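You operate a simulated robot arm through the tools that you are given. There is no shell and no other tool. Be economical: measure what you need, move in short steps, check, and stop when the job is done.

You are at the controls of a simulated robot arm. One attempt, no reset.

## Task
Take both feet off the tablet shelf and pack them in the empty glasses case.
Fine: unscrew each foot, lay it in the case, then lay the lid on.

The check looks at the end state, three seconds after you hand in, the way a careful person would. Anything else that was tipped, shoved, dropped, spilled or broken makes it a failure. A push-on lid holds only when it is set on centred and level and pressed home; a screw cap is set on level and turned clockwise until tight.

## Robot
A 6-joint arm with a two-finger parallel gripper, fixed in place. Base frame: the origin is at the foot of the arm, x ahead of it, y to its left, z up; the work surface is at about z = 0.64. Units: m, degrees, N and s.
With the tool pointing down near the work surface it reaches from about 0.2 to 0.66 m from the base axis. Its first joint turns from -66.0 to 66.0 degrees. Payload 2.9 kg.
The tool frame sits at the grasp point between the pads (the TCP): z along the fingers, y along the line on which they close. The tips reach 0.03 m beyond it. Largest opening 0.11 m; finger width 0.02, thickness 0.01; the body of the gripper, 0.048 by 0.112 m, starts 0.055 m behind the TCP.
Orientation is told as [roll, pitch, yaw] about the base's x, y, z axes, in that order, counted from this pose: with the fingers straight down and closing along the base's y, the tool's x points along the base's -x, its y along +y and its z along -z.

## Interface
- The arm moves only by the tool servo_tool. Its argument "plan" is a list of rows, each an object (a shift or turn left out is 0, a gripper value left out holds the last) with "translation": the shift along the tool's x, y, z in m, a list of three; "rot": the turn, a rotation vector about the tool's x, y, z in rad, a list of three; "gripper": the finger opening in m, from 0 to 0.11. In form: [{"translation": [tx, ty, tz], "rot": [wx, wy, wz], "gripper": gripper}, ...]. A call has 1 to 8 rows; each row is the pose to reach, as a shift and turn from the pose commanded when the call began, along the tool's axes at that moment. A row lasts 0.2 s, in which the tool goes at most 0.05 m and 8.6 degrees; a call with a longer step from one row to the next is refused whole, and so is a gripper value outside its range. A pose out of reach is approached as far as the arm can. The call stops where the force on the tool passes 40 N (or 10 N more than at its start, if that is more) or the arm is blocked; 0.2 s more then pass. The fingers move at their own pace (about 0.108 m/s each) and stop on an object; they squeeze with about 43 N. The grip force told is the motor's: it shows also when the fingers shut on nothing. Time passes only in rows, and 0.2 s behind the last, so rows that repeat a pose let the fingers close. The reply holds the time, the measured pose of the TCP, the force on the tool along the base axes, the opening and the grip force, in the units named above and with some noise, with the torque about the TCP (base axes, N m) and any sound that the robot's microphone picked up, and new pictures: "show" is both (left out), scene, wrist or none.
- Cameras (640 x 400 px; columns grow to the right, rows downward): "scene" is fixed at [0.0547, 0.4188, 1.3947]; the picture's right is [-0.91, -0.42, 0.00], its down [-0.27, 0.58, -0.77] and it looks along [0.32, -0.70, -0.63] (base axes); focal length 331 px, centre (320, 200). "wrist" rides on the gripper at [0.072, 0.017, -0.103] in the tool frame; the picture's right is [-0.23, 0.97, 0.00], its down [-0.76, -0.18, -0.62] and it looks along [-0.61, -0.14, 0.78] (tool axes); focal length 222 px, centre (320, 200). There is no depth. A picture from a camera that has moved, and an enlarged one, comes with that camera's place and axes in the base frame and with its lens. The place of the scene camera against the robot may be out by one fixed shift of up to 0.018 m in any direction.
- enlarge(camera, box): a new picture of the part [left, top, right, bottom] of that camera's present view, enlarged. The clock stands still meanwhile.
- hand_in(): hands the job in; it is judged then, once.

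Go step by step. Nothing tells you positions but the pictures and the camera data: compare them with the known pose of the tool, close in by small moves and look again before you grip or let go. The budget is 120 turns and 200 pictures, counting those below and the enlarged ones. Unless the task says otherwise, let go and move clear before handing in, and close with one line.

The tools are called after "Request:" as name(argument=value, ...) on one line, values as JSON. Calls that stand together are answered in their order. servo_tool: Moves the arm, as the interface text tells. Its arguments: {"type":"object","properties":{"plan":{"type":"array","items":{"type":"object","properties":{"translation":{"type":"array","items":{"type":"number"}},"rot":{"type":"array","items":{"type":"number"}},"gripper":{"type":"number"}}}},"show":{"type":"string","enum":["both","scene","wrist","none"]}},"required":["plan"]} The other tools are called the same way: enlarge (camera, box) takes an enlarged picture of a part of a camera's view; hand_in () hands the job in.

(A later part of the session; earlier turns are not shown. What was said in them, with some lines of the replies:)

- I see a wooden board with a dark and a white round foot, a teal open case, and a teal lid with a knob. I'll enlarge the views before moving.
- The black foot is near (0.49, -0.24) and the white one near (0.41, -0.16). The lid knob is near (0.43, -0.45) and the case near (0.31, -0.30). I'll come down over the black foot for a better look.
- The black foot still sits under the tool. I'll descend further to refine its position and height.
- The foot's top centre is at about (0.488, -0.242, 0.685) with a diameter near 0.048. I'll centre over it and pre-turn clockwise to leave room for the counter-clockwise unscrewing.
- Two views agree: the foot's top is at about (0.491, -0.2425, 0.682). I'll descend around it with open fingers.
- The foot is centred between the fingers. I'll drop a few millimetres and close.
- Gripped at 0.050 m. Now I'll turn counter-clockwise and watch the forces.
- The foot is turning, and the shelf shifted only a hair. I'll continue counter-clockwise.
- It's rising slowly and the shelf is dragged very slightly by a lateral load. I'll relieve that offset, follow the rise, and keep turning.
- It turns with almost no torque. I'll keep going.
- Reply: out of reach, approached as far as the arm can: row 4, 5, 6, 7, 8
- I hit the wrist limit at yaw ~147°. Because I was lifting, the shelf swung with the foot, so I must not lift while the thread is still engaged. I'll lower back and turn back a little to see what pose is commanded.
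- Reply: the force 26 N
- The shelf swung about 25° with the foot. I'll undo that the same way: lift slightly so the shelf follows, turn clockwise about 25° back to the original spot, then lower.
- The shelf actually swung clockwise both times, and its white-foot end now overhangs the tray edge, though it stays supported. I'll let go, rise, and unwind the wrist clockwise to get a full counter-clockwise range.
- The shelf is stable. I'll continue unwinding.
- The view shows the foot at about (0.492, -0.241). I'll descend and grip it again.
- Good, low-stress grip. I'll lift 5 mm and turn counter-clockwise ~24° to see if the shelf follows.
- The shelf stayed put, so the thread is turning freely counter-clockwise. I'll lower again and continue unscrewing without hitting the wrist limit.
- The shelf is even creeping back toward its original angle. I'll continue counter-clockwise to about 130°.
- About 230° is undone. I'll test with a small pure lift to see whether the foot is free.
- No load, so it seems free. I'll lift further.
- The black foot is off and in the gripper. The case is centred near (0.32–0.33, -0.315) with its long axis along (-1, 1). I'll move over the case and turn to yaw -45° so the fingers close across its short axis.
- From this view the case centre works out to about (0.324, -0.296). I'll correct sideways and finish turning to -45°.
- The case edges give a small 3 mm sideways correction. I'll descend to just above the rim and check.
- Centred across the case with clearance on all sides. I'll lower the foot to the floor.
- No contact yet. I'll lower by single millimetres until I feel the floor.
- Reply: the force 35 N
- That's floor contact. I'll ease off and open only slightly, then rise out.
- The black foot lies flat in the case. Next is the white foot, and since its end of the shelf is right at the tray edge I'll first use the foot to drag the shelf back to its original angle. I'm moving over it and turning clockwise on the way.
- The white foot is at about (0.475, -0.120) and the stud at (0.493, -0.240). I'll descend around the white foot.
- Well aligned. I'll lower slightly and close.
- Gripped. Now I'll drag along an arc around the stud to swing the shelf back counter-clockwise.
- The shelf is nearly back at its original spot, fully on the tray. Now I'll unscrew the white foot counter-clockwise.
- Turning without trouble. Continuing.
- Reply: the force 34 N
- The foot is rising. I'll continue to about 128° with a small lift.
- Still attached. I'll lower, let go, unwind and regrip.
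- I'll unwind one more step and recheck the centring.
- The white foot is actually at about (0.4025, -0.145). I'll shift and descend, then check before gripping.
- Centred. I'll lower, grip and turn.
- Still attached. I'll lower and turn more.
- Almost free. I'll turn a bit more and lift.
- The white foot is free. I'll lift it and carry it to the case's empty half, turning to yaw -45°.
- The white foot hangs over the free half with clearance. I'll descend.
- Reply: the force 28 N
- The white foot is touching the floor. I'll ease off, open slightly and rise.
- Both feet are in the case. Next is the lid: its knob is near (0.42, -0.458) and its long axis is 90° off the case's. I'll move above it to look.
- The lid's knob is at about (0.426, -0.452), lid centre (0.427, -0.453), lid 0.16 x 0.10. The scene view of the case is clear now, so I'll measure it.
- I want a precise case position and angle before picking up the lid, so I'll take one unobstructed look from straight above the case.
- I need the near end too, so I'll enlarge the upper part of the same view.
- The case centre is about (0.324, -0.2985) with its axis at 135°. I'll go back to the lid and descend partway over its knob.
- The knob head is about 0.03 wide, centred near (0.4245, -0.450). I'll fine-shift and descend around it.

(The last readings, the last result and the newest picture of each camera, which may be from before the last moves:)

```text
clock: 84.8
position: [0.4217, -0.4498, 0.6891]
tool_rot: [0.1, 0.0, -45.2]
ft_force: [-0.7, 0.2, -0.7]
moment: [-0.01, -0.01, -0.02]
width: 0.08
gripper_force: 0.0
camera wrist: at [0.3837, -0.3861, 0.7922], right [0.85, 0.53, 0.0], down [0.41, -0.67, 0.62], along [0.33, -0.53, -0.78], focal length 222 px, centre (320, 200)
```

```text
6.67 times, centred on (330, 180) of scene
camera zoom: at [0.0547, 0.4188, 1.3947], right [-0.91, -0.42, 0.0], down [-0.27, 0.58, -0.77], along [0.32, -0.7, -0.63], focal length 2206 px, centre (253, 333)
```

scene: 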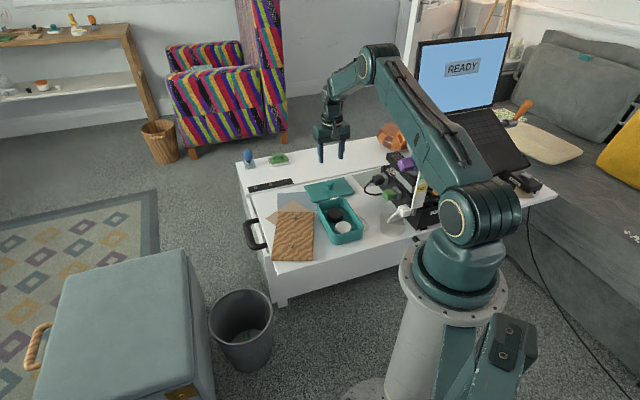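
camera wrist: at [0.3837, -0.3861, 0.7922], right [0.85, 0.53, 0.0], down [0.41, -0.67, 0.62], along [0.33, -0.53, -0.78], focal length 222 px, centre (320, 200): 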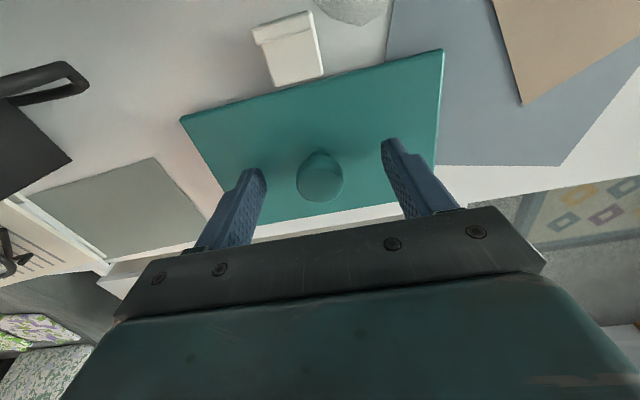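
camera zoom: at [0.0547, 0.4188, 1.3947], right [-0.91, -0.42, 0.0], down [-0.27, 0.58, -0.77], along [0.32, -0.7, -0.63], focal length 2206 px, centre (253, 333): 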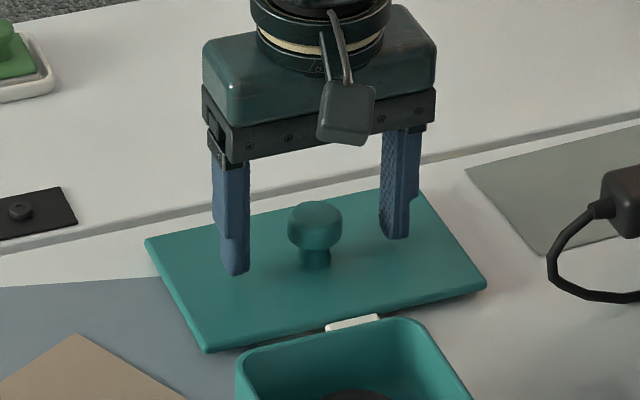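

The knob is centred. I'll close and lift gently.

Request:
servo_tool(plan=[{"translation": [0, 0, 0.001], "gripper": 0.05}, {"translation": [0, 0, 0.001], "gripper": 0.015}, {"translation": [0, 0, 0.001], "gripper": 0.015}, {"translation": [0, 0, 0.001], "gripper": 0.015}], show="none")

Request:
servo_tool(plan=[{"translation": [0, 0, -0.01]}, {"translation": [0, 0, -0.03]}, {"translation": [0, 0, -0.06]}, {"translation": [0, 0, -0.09]}, {"translation": [0, 0, -0.11]}], show="both")

Request:
enlarge(camera="scene", box=[280, 120, 400, 210])

```text
clock: 85.8
position: [0.4224, -0.4494, 0.6897]
tool_rot: [0.1, 0.0, -45.1]
ft_force: [-0.7, 0.5, 1.8]
moment: [0.0, 0.03, 0.01]
width: 0.0278
gripper_force: 43.5
```

```text
clock: 87.0
position: [0.4244, -0.4486, 0.7983]
tool_rot: [0.1, 0.1, -45.1]
ft_force: [0.0, 0.0, -0.3]
moment: [0.01, 0.03, -0.01]
width: 0.0279
gripper_force: 43.2
camera wrist: at [0.3844, -0.3863, 0.9025], right [0.85, 0.53, 0.0], down [0.41, -0.67, 0.62], along [0.33, -0.53, -0.78], focal length 222 px, centre (320, 200)
```

scene: 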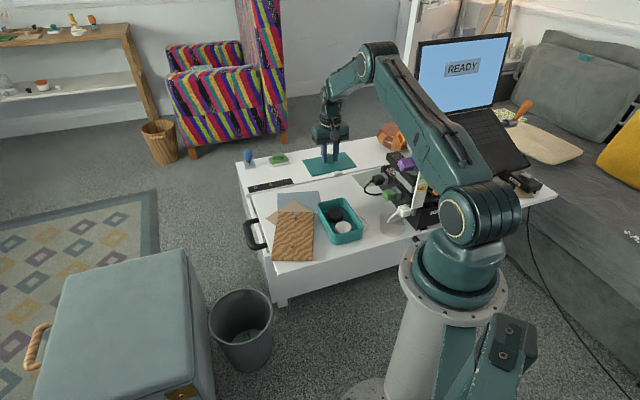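
wrist: 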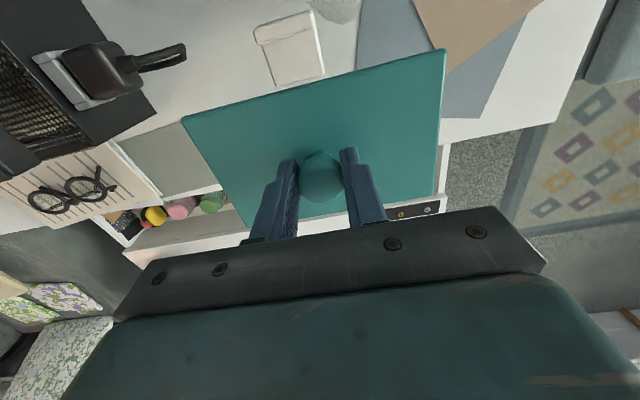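

```text
4.44 times, centred on (340, 165) of scene
camera zoom: at [0.0547, 0.4188, 1.3947], right [-0.91, -0.42, 0.0], down [-0.27, 0.58, -0.77], along [0.32, -0.7, -0.63], focal length 1471 px, centre (231, 356)
```

zoom: 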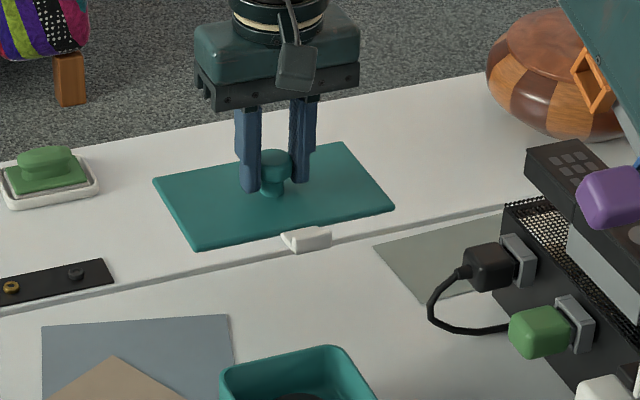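

The lid is lifted level. I'll carry it over the case while turning it 90° counter-clockwise.

Request:
servo_tool(plan=[{"translation": [0.0225, 0.0045, 0], "rot": [0, 0, -0.1428]}, {"translation": [0.045, 0.009, 0], "rot": [0, 0, -0.2856]}, {"translation": [0.0674, 0.0136, 0], "rot": [0, 0, -0.4284]}, {"translation": [0.09, 0.018, 0], "rot": [0, 0, -0.5712]}, {"translation": [0.1124, 0.0227, 0], "rot": [0, 0, -0.714]}, {"translation": [0.135, 0.0272, 0], "rot": [0, 0, -0.8568]}, {"translation": [0.1573, 0.0318, 0], "rot": [0, 0, -0.9996]}, {"translation": [0.1798, 0.0363, 0], "rot": [0, 0, -1.1424]}], show="none")

Request:
servo_tool(plan=[{"rot": [0, 0, -0.1428]}, {"rot": [0, 0, -0.2856]}, {"rot": [0, 0, -0.4284]}, {"rot": [0, 0, -0.4284]}], show="wrist")

Request:
enlarge(camera="scene", box=[280, 150, 400, 250])

```text
clock: 88.8
position: [0.3209, -0.2987, 0.7982]
tool_rot: [0.0, -0.1, 20.6]
ft_force: [-0.1, -0.4, 0.1]
moment: [-0.01, 0.0, 0.0]
width: 0.0282
gripper_force: 43.1
```

```text
clock: 89.8
position: [0.3201, -0.2971, 0.7986]
tool_rot: [0.0, -0.1, 44.9]
ft_force: [-0.1, 0.3, -1.2]
moment: [0.01, 0.02, 0.0]
width: 0.0279
gripper_force: 42.9
camera wrist: at [0.2579, -0.3352, 0.9024], right [-0.53, 0.85, 0.0], down [0.66, 0.41, 0.62], along [0.53, 0.33, -0.78], focal length 222 px, centre (320, 200)
```

wrist: 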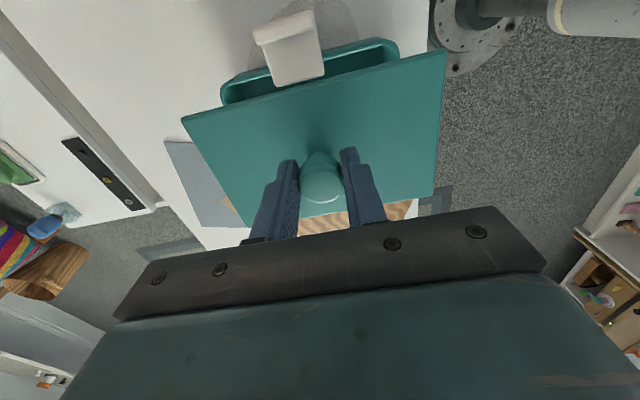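

```text
4.00 times, centred on (340, 200) of scene
camera zoom: at [0.0547, 0.4188, 1.3947], right [-0.91, -0.42, 0.0], down [-0.27, 0.58, -0.77], along [0.32, -0.7, -0.63], focal length 1324 px, centre (240, 200)
```

zoom: 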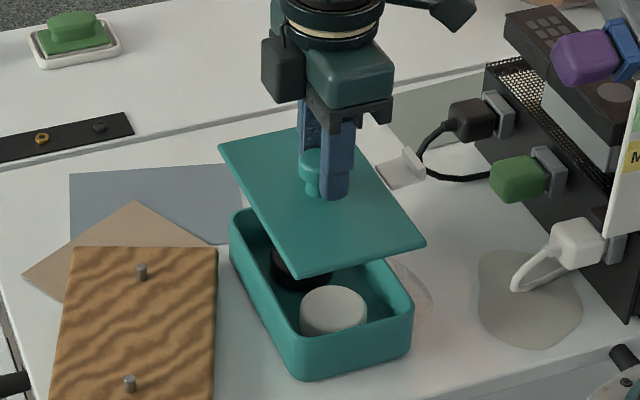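

A white tab moves with the lid, on its long edge. I'll take a close look at it and at the alignment.

Request:
enlarge(camera="wrist", box=[170, 0, 470, 190])

Request:
enlarge(camera="scene", box=[325, 170, 395, 220])

```text
2.11 times, centred on (320, 95) of wrist
camera zoom: at [0.2579, -0.3352, 0.9024], right [-0.53, 0.85, 0.0], down [0.66, 0.41, 0.62], along [0.53, 0.33, -0.78], focal length 468 px, centre (320, 421)
```

zoom: 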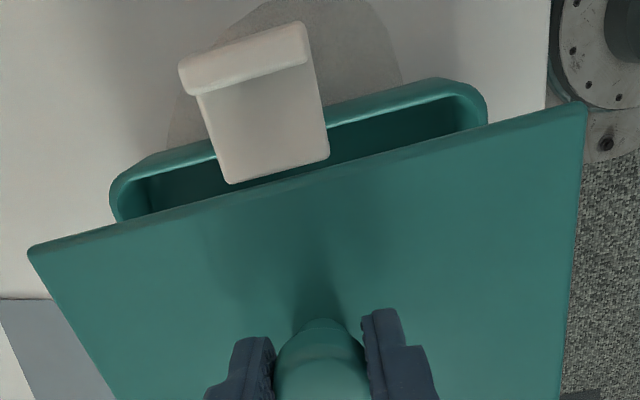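

```text
8.00 times, centred on (360, 195) of scene
camera zoom: at [0.0547, 0.4188, 1.3947], right [-0.91, -0.42, 0.0], down [-0.27, 0.58, -0.77], along [0.32, -0.7, -0.63], focal length 2648 px, centre (0, 240)
```

zoom: 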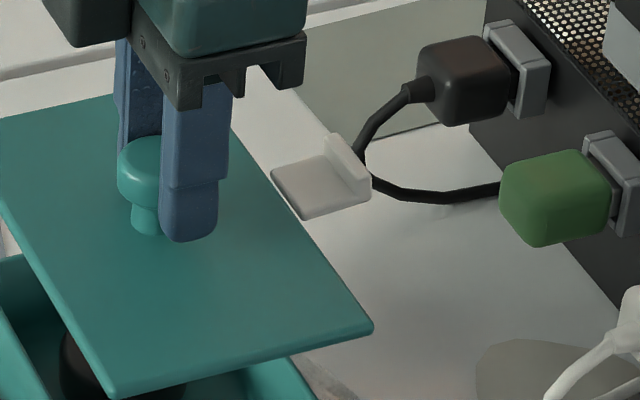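

The tab is just part of the lid. Lid and case are parallel and within about 2 mm, so I'll apply that correction and lower to just above the rim.

Request:
servo_tool(plan=[{"translation": [-0.0007, -0.0021, 0.02]}, {"translation": [-0.0007, -0.0021, 0.04]}, {"translation": [-0.0007, -0.0021, 0.053]}, {"translation": [-0.0007, -0.0021, 0.053]}], show="none")

Request:
enlarge(camera="wrist", box=[170, 0, 470, 190])

Request:
enlarge(camera="scene", box=[305, 175, 395, 245])

```text
clock: 90.8
position: [0.3241, -0.2968, 0.7452]
tool_rot: [-0.1, -0.1, 44.9]
ft_force: [0.7, -0.2, -0.7]
moment: [-0.04, -0.02, -0.02]
width: 0.0281
gripper_force: 42.7
```

```text
2.11 times, centred on (320, 95) of wrist
camera zoom: at [0.2613, -0.3356, 0.8496], right [-0.53, 0.85, 0.0], down [0.66, 0.41, 0.62], along [0.53, 0.33, -0.78], focal length 468 px, centre (320, 421)
```

zoom: 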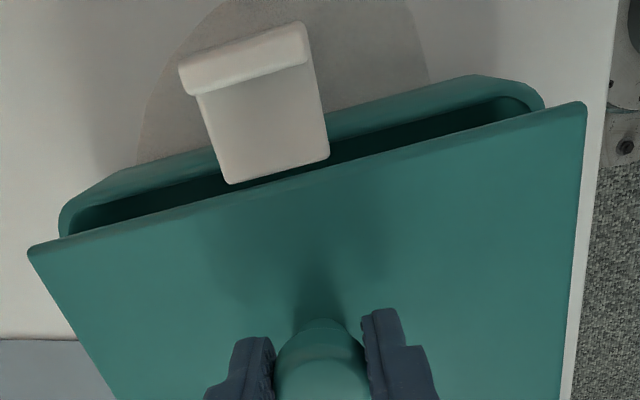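

```text
5.71 times, centred on (350, 210) of scene
camera zoom: at [0.0547, 0.4188, 1.3947], right [-0.91, -0.42, 0.0], down [-0.27, 0.58, -0.77], along [0.32, -0.7, -0.63], focal length 1891 px, centre (149, 143)
```

zoom: 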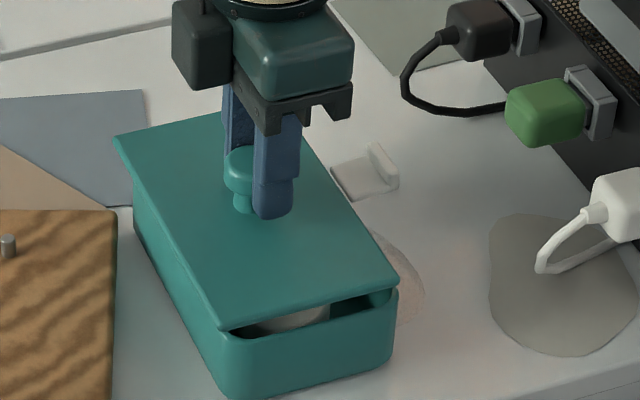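

The lid is aligned along the case, but both views show it about 7 mm too far toward the shelf side. I'll shift it and look again.

Request:
servo_tool(plan=[{"translation": [0.0035, 0, 0]}, {"translation": [0.007, 0, 0]}, {"translation": [0.007, 0, 0.004]}, {"translation": [0.007, 0, 0.004]}], show="none")

Request:
enlarge(camera="wrist", box=[170, 0, 470, 190])

Request:
enlarge(camera="scene", box=[305, 175, 395, 245])

```text
clock: 91.8
position: [0.3179, -0.3022, 0.743]
tool_rot: [0.0, -0.1, 44.9]
ft_force: [-0.3, -0.6, -0.8]
moment: [-0.03, -0.02, 0.01]
width: 0.028
gripper_force: 43.1
```

```text
2.11 times, centred on (320, 95) of wrist
camera zoom: at [0.2555, -0.3407, 0.8459], right [-0.53, 0.85, 0.0], down [0.66, 0.41, 0.62], along [0.53, 0.33, -0.78], focal length 468 px, centre (320, 421)
```

zoom: 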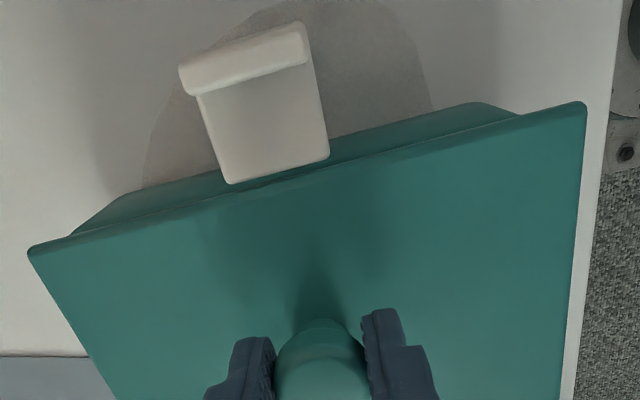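

```text
5.71 times, centred on (350, 210) of scene
camera zoom: at [0.0547, 0.4188, 1.3947], right [-0.91, -0.42, 0.0], down [-0.27, 0.58, -0.77], along [0.32, -0.7, -0.63], focal length 1891 px, centre (149, 143)
```

zoom: 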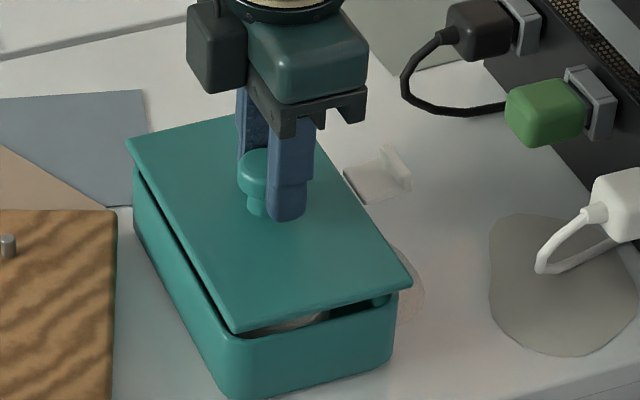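

Now it's a bit too far the other way, so the ideal is about 3.5 mm back. I'll correct and look again.

Request:
servo_tool(plan=[{"translation": [-0.0035, 0, 0]}, {"translation": [-0.0035, 0, 0.002]}, {"translation": [-0.0035, 0, 0.002]}], show="none")

Request:
enlarge(camera="wrist", box=[170, 0, 470, 190])

Request:
enlarge(camera="scene", box=[310, 180, 380, 240])

```text
clock: 92.6
position: [0.3213, -0.3003, 0.7395]
tool_rot: [0.0, -0.1, 45.0]
ft_force: [0.0, -0.1, 1.3]
moment: [0.0, 0.02, -0.02]
width: 0.0278
gripper_force: 43.3
```

```text
2.11 times, centred on (320, 95) of wrist
camera zoom: at [0.2578, -0.3382, 0.8435], right [-0.53, 0.85, 0.0], down [0.66, 0.41, 0.62], along [0.53, 0.33, -0.78], focal length 468 px, centre (320, 421)
```

zoom: 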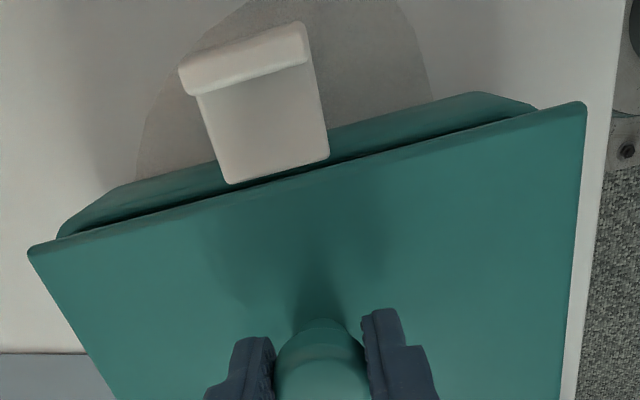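

```text
6.67 times, centred on (345, 210) of scene
camera zoom: at [0.0547, 0.4188, 1.3947], right [-0.91, -0.42, 0.0], down [-0.27, 0.58, -0.77], along [0.32, -0.7, -0.63], focal length 2206 px, centre (153, 133)
```

zoom: 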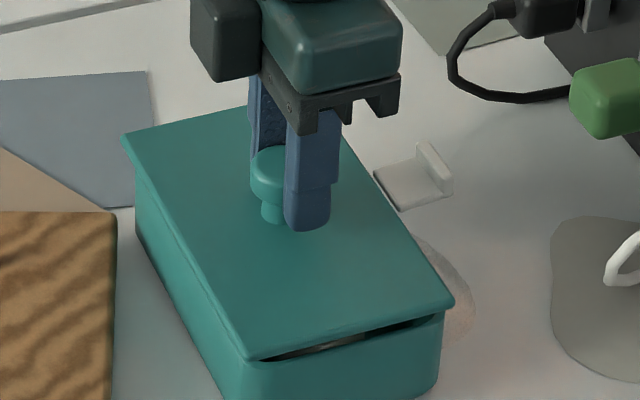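

Nearly balanced. I'll apply about 1 mm of trim and lower until contact.

Request:
servo_tool(plan=[{"translation": [0.001, -0.001, 0.0]}, {"translation": [0.001, -0.001, 0.0015]}, {"translation": [0.001, -0.001, 0.003]}, {"translation": [0.001, -0.001, 0.0045]}, {"translation": [0.001, -0.001, 0.006]}, {"translation": [0.001, -0.001, 0.006]}], show="none")

Request:
enlarge(camera="scene", box=[310, 180, 380, 240])

```text
clock: 94.0
position: [0.3213, -0.3027, 0.735]
tool_rot: [-0.2, -0.1, 44.9]
ft_force: [-3.6, -0.5, 23.2]
moment: [0.75, -0.71, 0.05]
width: 0.0281
gripper_force: 42.6
```

```text
6.67 times, centred on (345, 210) of scene
camera zoom: at [0.0543, 0.419, 1.3946], right [-0.91, -0.42, 0.0], down [-0.27, 0.58, -0.77], along [0.32, -0.7, -0.63], focal length 2206 px, centre (153, 133)
```

zoom: 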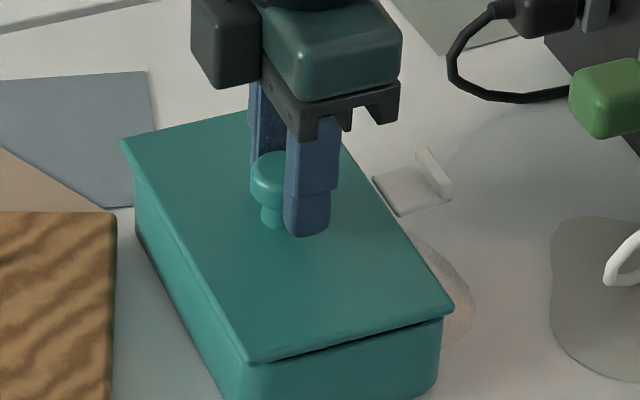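

Contact came on the shelf-side edge, with a gap remaining opposite. I'll ease up, shift about 1.5 mm away from that side, and lower again.

Request:
servo_tool(plan=[{"translation": [0, 0, -0.003]}, {"translation": [0.0015, 0, -0.003]}, {"translation": [0.0015, 0, -0.0015]}, {"translation": [0.0015, 0, 0]}, {"translation": [0.0015, 0, 0]}], show="none")

Request:
enlarge(camera="scene", box=[335, 205, 385, 245])

Request:
enlarge(camera="wrist", box=[170, 0, 470, 190])

```text
clock: 95.2
position: [0.3199, -0.3018, 0.7338]
tool_rot: [0.0, 0.0, 44.9]
ft_force: [0.1, 0.5, -0.9]
moment: [0.0, -0.01, -0.02]
width: 0.028
gripper_force: 43.0
```

```text
10.00 times, centred on (360, 225) of scene
camera zoom: at [0.0547, 0.4188, 1.3947], right [-0.91, -0.42, 0.0], down [-0.27, 0.58, -0.77], along [0.32, -0.7, -0.63], focal length 3310 px, centre (-80, -50)
```

zoom: 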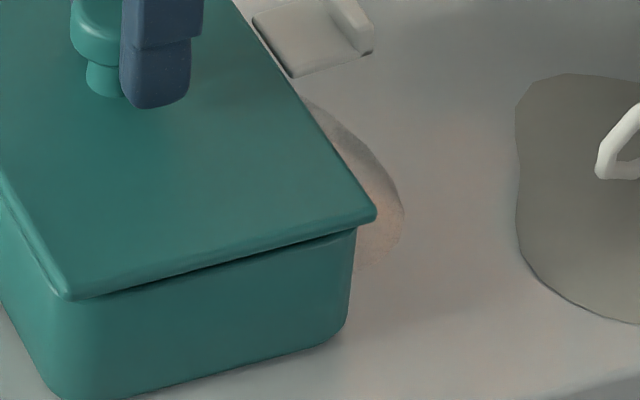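

```text
2.11 times, centred on (320, 95) of wrist
camera zoom: at [0.2569, -0.3407, 0.8374], right [-0.53, 0.85, 0.0], down [0.66, 0.41, 0.62], along [0.53, 0.33, -0.78], focal length 468 px, centre (320, 421)
```

zoom: 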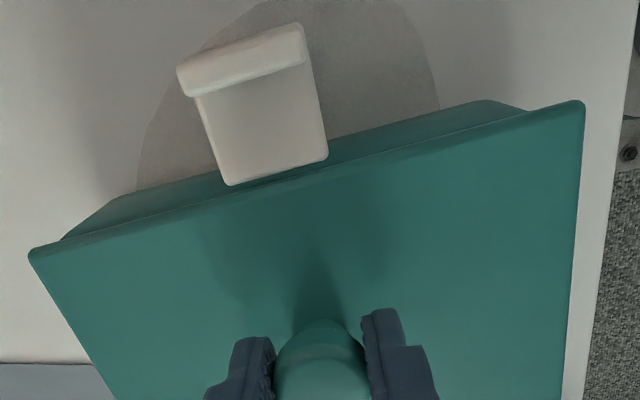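

No contact now at an even lower height, so a lip has probably cleared the rim. I'll continue lowering.

Request:
servo_tool(plan=[{"translation": [0, 0, 0.001]}, {"translation": [0, 0, 0.002]}, {"translation": [0, 0, 0.003]}, {"translation": [0, 0, 0.003]}], show="none")

Request:
enlarge(camera="scene", box=[310, 190, 380, 245])

```text
clock: 96.2
position: [0.3186, -0.3025, 0.7312]
tool_rot: [0.1, 0.0, 44.9]
ft_force: [-2.1, 1.1, 9.3]
moment: [-0.27, 0.37, -0.03]
width: 0.0282
gripper_force: 43.7
```

```text
7.27 times, centred on (345, 218) of scene
camera zoom: at [0.0545, 0.419, 1.3946], right [-0.91, -0.42, 0.0], down [-0.27, 0.58, -0.77], along [0.32, -0.7, -0.63], focal length 2407 px, centre (138, 73)
```

zoom: 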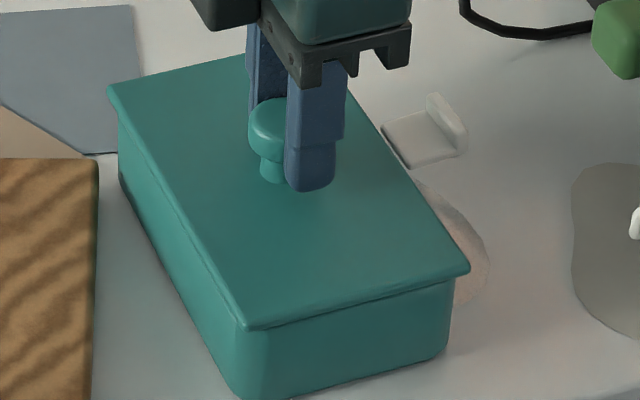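

The gap is closed and the lid is touching down. I'll press gently a little more to seat it.

Request:
servo_tool(plan=[{"translation": [0, 0, 0.001]}, {"translation": [0, 0, 0.002]}, {"translation": [0, 0, 0.003]}], show="none")

```text
clock: 97.0
position: [0.3203, -0.3037, 0.7287]
tool_rot: [-0.3, -0.1, 44.9]
ft_force: [-3.2, 0.3, 36.0]
moment: [0.07, -0.03, -0.01]
width: 0.0279
gripper_force: 43.5
```

Seated, with 36 N and balanced moments. I'll release and rise.

Request:
servo_tool(plan=[{"translation": [0, 0, -0.002]}, {"translation": [0, 0, -0.002], "gripper": 0.05}, {"translation": [0, 0, -0.002], "gripper": 0.06}, {"translation": [0, 0, -0.03], "gripper": 0.06}, {"translation": [0, 0, -0.07], "gripper": 0.06}, {"translation": [0, 0, -0.09], "gripper": 0.06}], show="wrist")

Request:
enlarge(camera="scene", box=[230, 170, 390, 270])

Request:
enlarge(camera="scene", box=[310, 185, 380, 245])

```text
clock: 98.4
position: [0.3219, -0.3024, 0.8203]
tool_rot: [0.0, 0.0, 44.9]
ft_force: [0.6, -0.6, -0.3]
moment: [0.04, 0.04, -0.02]
width: 0.0601
gripper_force: 0.0
camera wrist: at [0.2572, -0.3412, 0.9236], right [-0.53, 0.85, 0.0], down [0.66, 0.41, 0.62], along [0.53, 0.33, -0.78], focal length 222 px, centre (320, 200)
```

wrist: 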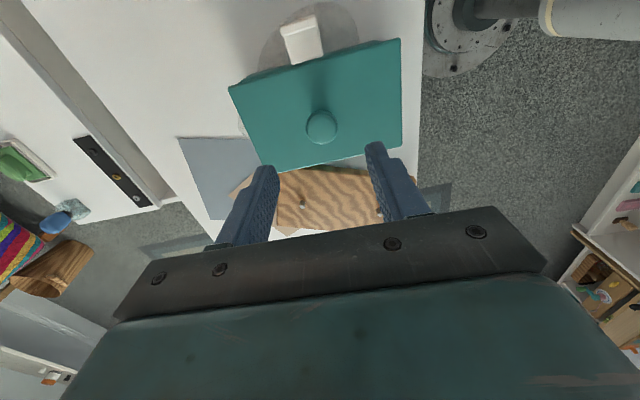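

```text
4.00 times, centred on (310, 220) of scene
camera zoom: at [0.0547, 0.4188, 1.3947], right [-0.91, -0.42, 0.0], down [-0.27, 0.58, -0.77], along [0.32, -0.7, -0.63], focal length 1324 px, centre (360, 120)
```

zoom: 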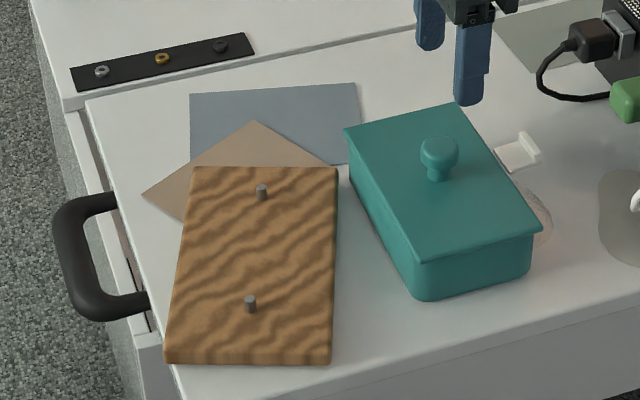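

```text
6.67 times, centred on (345, 215) of scene
camera zoom: at [0.0547, 0.4188, 1.3947], right [-0.91, -0.42, 0.0], down [-0.27, 0.58, -0.77], along [0.32, -0.7, -0.63], focal length 2206 px, centre (153, 100)
```

zoom: 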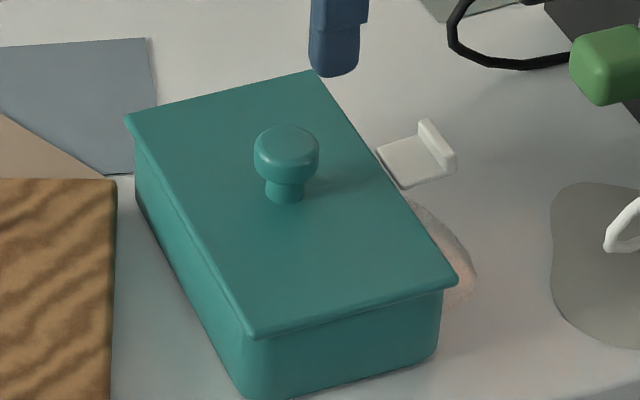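

The lid sits level and centred. The shelf is still about 20° off its original pose, so I'll nudge it back by its studs, starting with a look at the far stud.

Request:
servo_tool(plan=[{"translation": [-0.034, -0.015, 0], "gripper": 0.05}, {"translation": [-0.067, -0.03, 0]}, {"translation": [-0.1, -0.045, 0]}, {"translation": [-0.134, -0.059, 0]}, {"translation": [-0.134, -0.059, 0.03]}, {"translation": [-0.134, -0.059, 0.04]}], show="wrist")

Request:
enlarge(camera="wrist", box=[220, 20, 440, 180])

```text
clock: 99.8
position: [0.458, -0.2505, 0.7778]
tool_rot: [0.1, -0.1, 44.9]
ft_force: [-0.6, -0.2, 0.0]
moment: [-0.03, -0.02, 0.02]
width: 0.0501
gripper_force: 0.1
camera wrist: at [0.3955, -0.289, 0.8814], right [-0.53, 0.85, 0.0], down [0.66, 0.41, 0.62], along [0.53, 0.33, -0.78], focal length 222 px, centre (320, 200)
```

wrist: 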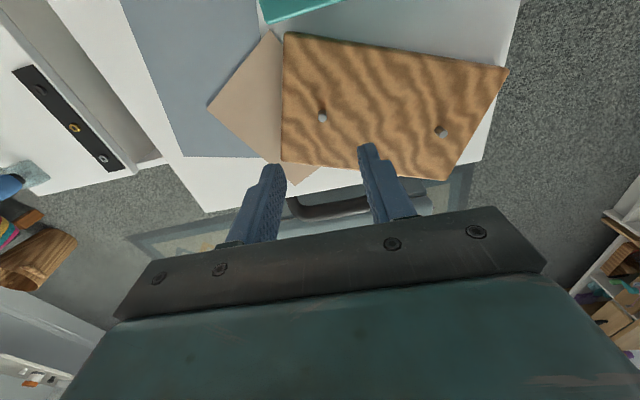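

```text
2.50 times, centred on (330, 100) of wrist
camera zoom: at [0.3955, -0.289, 0.8814], right [-0.53, 0.85, 0.0], down [0.66, 0.41, 0.62], along [0.53, 0.33, -0.78], focal length 555 px, centre (295, 450)
```

zoom: 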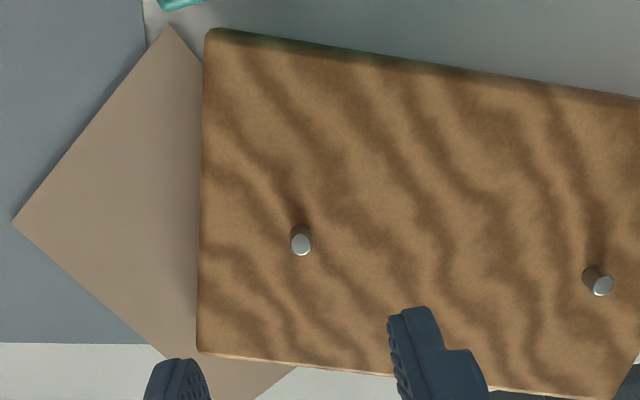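

The studs are at (0.453, -0.250) and (0.404, -0.143). I'll lower around the first stud.

Request:
servo_tool(plan=[{"translation": [0.0032, 0.0032, 0.04], "gripper": 0.04}, {"translation": [0.0032, 0.0032, 0.07], "gripper": 0.04}, {"translation": [0.0032, 0.0032, 0.078]}, {"translation": [0.0032, 0.0032, 0.08]}, {"translation": [0.0032, 0.0032, 0.08]}], show="wrist")

Request:
enlarge(camera="scene", box=[260, 190, 320, 240])

```text
clock: 101.0
position: [0.4525, -0.2487, 0.6981]
tool_rot: [0.0, -0.1, 44.9]
ft_force: [0.4, -0.6, 0.3]
moment: [-0.03, 0.01, 0.01]
width: 0.0398
gripper_force: 0.1
camera wrist: at [0.3895, -0.2883, 0.8018], right [-0.53, 0.85, 0.0], down [0.66, 0.41, 0.62], along [0.53, 0.33, -0.78], focal length 222 px, centre (320, 200)
```

wrist: 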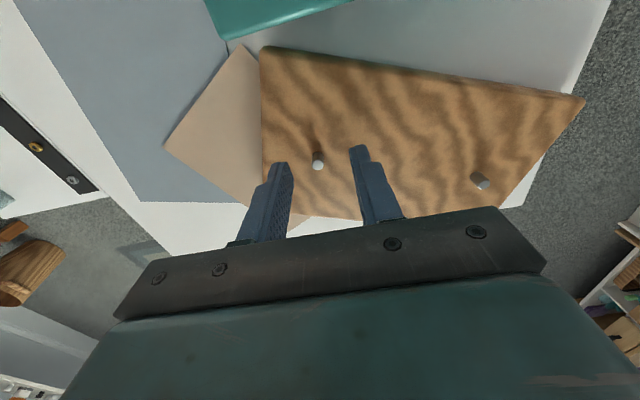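

```text
8.00 times, centred on (290, 215) of scene
camera zoom: at [0.0547, 0.4188, 1.3947], right [-0.91, -0.42, 0.0], down [-0.27, 0.58, -0.77], along [0.32, -0.7, -0.63], focal length 2648 px, centre (560, 80)
```

zoom: 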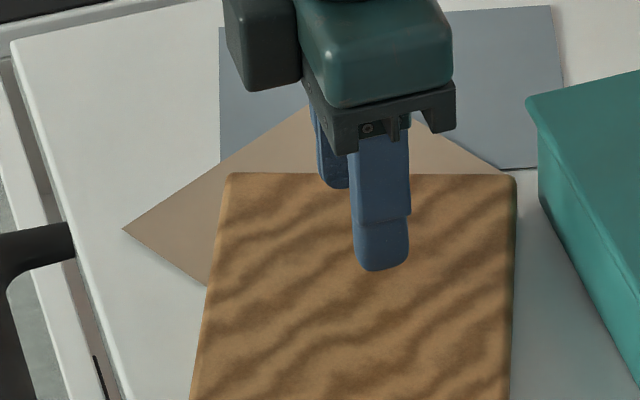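

Aligned. I'll grip the stud and drag it back to its original place with a 20° turn.

Request:
servo_tool(plan=[{"translation": [0, 0, 0.002], "gripper": 0.02}, {"translation": [0, 0, 0.002], "gripper": 0.002}, {"translation": [0, 0, 0.002], "gripper": 0.002}], show="none")

Request:
servo_tool(plan=[{"translation": [-0.0055, -0.0035, 0], "rot": [0, 0, -0.06]}, {"translation": [-0.011, -0.007, 0], "rot": [0, 0, -0.12]}, {"translation": [-0.0165, -0.0106, 0], "rot": [0, 0, -0.18]}, {"translation": [-0.022, -0.0142, 0], "rot": [0, 0, -0.24]}, {"translation": [-0.0275, -0.0178, 0], "rot": [0, 0, -0.3]}, {"translation": [-0.0325, -0.0212, 0], "rot": [0, 0, -0.36]}, {"translation": [-0.0325, -0.0212, 0], "rot": [0, 0, -0.36]}], show="none")

Request:
enlarge(camera="scene", box=[240, 170, 340, 250])

```text
clock: 101.8
position: [0.4532, -0.2496, 0.6968]
tool_rot: [-0.1, 0.0, 44.9]
ft_force: [3.2, -3.3, 1.1]
moment: [-0.07, -0.14, 0.01]
width: 0.0076
gripper_force: 42.8
```

```text
clock: 103.4
position: [0.4885, -0.2398, 0.6977]
tool_rot: [0.0, 0.0, 65.6]
ft_force: [-9.3, 0.7, 21.2]
moment: [0.12, 0.31, -0.09]
width: 0.0073
gripper_force: 43.1
```

```text
5.00 times, centred on (290, 210) of scene
camera zoom: at [0.0542, 0.419, 1.3946], right [-0.91, -0.42, 0.0], down [-0.27, 0.58, -0.77], along [0.32, -0.7, -0.63], focal length 1655 px, centre (470, 150)
```

zoom: 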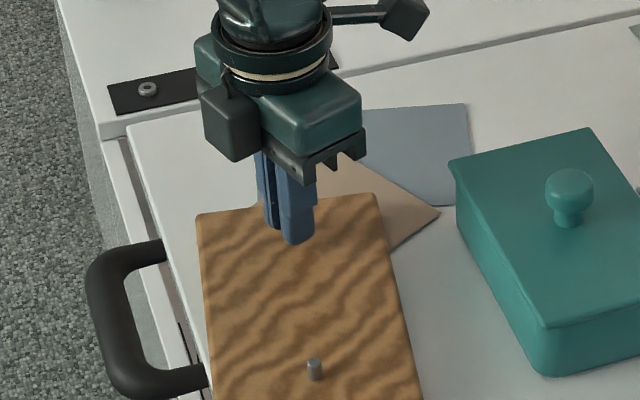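

Good progress. Next I'll move the other stud about 2 cm to finish restoring the angle.

Request:
servo_tool(plan=[{"translation": [0, 0, -0.001], "gripper": 0.02}, {"translation": [0, 0, -0.001], "gripper": 0.04}, {"translation": [0, 0, -0.03]}, {"translation": [-0.0156, 0.026, -0.05]}, {"translation": [-0.0313, 0.0521, -0.05]}, {"translation": [-0.047, 0.078, -0.05]}, {"translation": [-0.0626, 0.1042, -0.05]}, {"translation": [-0.0626, 0.1042, -0.05]}], show="wrist")

Request:
enlarge(camera="scene", box=[240, 170, 340, 250])

```text
clock: 105.2
position: [0.4195, -0.1416, 0.7469]
tool_rot: [0.0, -0.1, 65.4]
ft_force: [-0.6, 0.5, -0.1]
moment: [0.0, 0.03, 0.03]
width: 0.0403
gripper_force: 0.1
camera wrist: at [0.3754, -0.1998, 0.8496], right [-0.79, 0.61, 0.0], down [0.48, 0.62, 0.62], along [0.38, 0.49, -0.78], focal length 222 px, centre (320, 200)
```

wrist: 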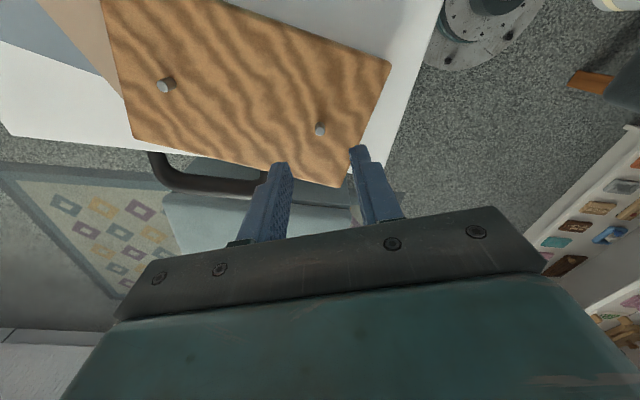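

```text
5.00 times, centred on (290, 210) of scene
camera zoom: at [0.0546, 0.4189, 1.3947], right [-0.91, -0.42, 0.0], down [-0.27, 0.58, -0.77], along [0.32, -0.7, -0.63], focal length 1655 px, centre (470, 150)
```

zoom: 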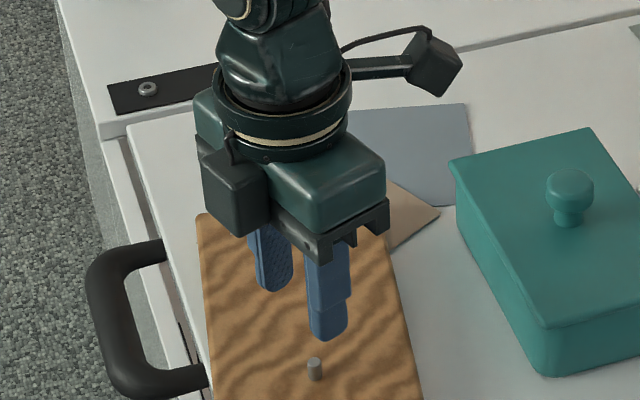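

Stud two is at (0.417, -0.147). I'll descend, grip, and drag it about 14 mm.

Request:
servo_tool(plan=[{"translation": [0.0062, 0, 0.03]}, {"translation": [0.0062, 0, 0.046]}, {"translation": [0.0062, 0, 0.0495]}, {"translation": [0.0062, 0, 0.0495], "gripper": 0.02}, {"translation": [0.0062, 0, 0.0495], "gripper": 0.002}, {"translation": [0.0062, 0, 0.0495], "gripper": 0.002}], show="none")

Request:
servo_tool(plan=[{"translation": [0.003, 0.0015, 0], "rot": [0, 0, -0.035]}, {"translation": [0.006, 0.003, 0], "rot": [0, 0, -0.07]}, {"translation": [0.009, 0.0045, 0], "rot": [0, 0, -0.105]}, {"translation": [0.0123, 0.0061, 0], "rot": [0, 0, -0.14]}, {"translation": [0.0123, 0.0061, 0], "rot": [0, 0, -0.14]}], show="none")

Request:
enlarge(camera="scene", box=[240, 170, 340, 250])

```text
clock: 106.6
position: [0.4169, -0.1482, 0.6978]
tool_rot: [0.1, 0.0, 65.5]
ft_force: [-4.0, 1.8, 2.3]
moment: [0.06, 0.02, -0.08]
width: 0.0073
gripper_force: 42.8
```

```text
clock: 107.8
position: [0.4084, -0.156, 0.6969]
tool_rot: [-0.2, 0.0, 73.7]
ft_force: [5.5, 3.8, 5.7]
moment: [0.27, -0.09, -0.03]
width: 0.0074
gripper_force: 42.6
```

```text
5.00 times, centred on (290, 210) of scene
camera zoom: at [0.0547, 0.4189, 1.3946], right [-0.91, -0.42, 0.0], down [-0.27, 0.58, -0.77], along [0.32, -0.7, -0.63], focal length 1655 px, centre (470, 150)
```

zoom: 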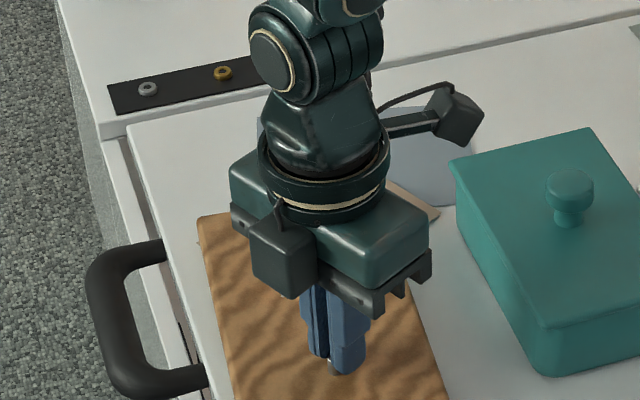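

Very close now. I'll release, rise clear and compare with the original picture.

Request:
servo_tool(plan=[{"translation": [0, 0, 0], "gripper": 0.02}, {"translation": [0, 0, 0], "gripper": 0.04}, {"translation": [0, 0, -0.03]}, {"translation": [0, 0, -0.07]}, {"translation": [0.045, 0, -0.1]}, {"translation": [0.09, 0, -0.12]}, {"translation": [0.09, 0, -0.12]}], show="wrist")

Request:
enlarge(camera="scene", box=[230, 140, 430, 290])

```text
refused: row 5 steps farther than a row can; nothing moved
```

```text
2.67 times, centred on (330, 215) of scene
camera zoom: at [0.0547, 0.4189, 1.3946], right [-0.91, -0.42, 0.0], down [-0.27, 0.58, -0.77], along [0.32, -0.7, -0.63], focal length 882 px, centre (293, 160)
```

zoom: 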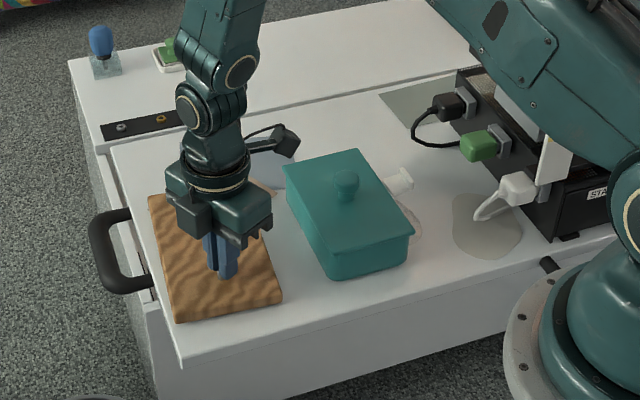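

The shelf is within about 1 cm and 3° of its original place. One small final drag of this stud, then I'll release and retreat.

Request:
servo_tool(plan=[{"translation": [0.003, -0.0008, 0], "rot": [0, 0, -0.03]}, {"translation": [0.006, -0.0016, 0], "rot": [0, 0, -0.06]}, {"translation": [0.0086, -0.0022, 0], "rot": [0, 0, -0.08]}, {"translation": [0.0086, -0.0022, 0], "rot": [0, 0, -0.08], "gripper": 0.02}, {"translation": [0.0086, -0.0022, 0], "rot": [0, 0, -0.08], "gripper": 0.04}, {"translation": [0.0086, -0.0022, -0.03], "rot": [0, 0, -0.08]}, {"translation": [0.0086, -0.0022, -0.07], "rot": [0, 0, -0.08]}, {"translation": [0.0086, -0.0022, -0.11], "rot": [0, 0, -0.08]}], show="none")

Request:
servo_tool(plan=[{"translation": [-0.03, 0.03, -0.02]}, {"translation": [-0.06, 0.06, -0.03]}, {"translation": [-0.06, 0.06, -0.03]}], show="both")

Request:
enlarge(camera="scene", box=[230, 140, 430, 290])

```text
clock: 109.6
position: [0.4079, -0.1636, 0.8059]
tool_rot: [0.0, -0.1, 78.1]
ft_force: [-0.2, 0.4, -0.4]
moment: [-0.01, -0.01, -0.05]
width: 0.04
gripper_force: 0.0
```

```text
clock: 110.4
position: [0.3617, -0.0928, 0.8383]
tool_rot: [0.1, -0.2, 78.2]
ft_force: [-0.3, 0.3, 0.0]
moment: [0.01, 0.01, -0.01]
width: 0.0401
gripper_force: 0.1
camera wrist: at [0.3296, -0.1602, 0.9411], right [-0.91, 0.42, 0.0], down [0.33, 0.71, 0.62], along [0.26, 0.57, -0.78], focal length 222 px, centre (320, 200)
```

scene: 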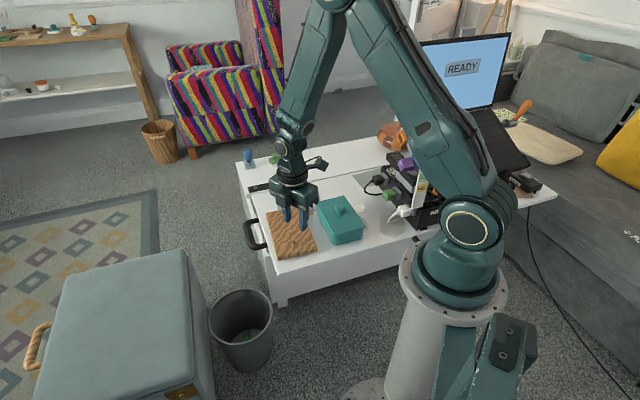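
wrist: 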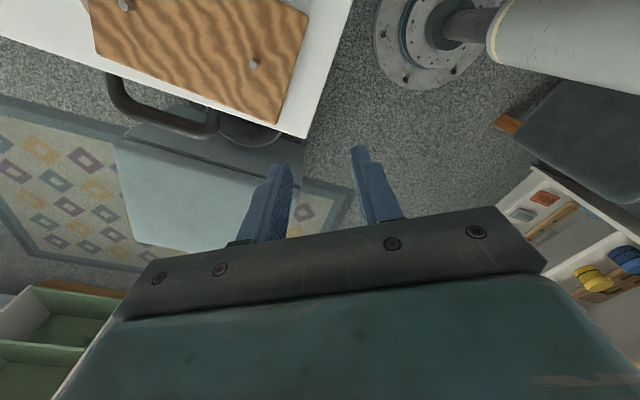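

```text
2.67 times, centred on (330, 215) of scene
camera zoom: at [0.0546, 0.4189, 1.3947], right [-0.91, -0.42, 0.0], down [-0.27, 0.58, -0.77], along [0.32, -0.7, -0.63], focal length 882 px, centre (293, 160)
```

zoom: 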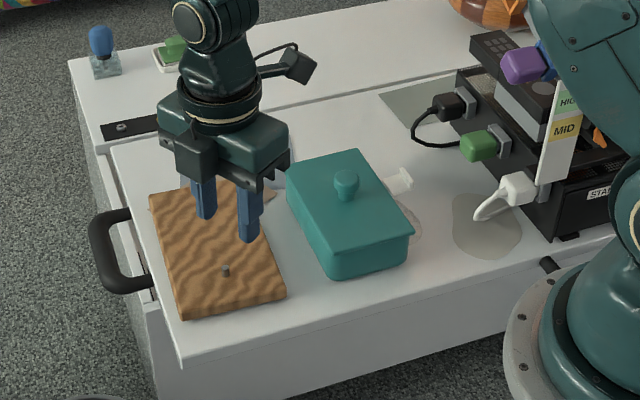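

The shelf is back within millimetres of its original pose. Both feet lie in the case, the lid is seated level, and the gripper is clear, so I'm handing in.

Request:
hand_in()

```text
The job is handed in.
```

Both feet are unscrewed and lying in the glasses case with the lid pressed on. While unscrewing, I swung the shelf well out of place, so I moved it back to within a few millimetres of where it started.
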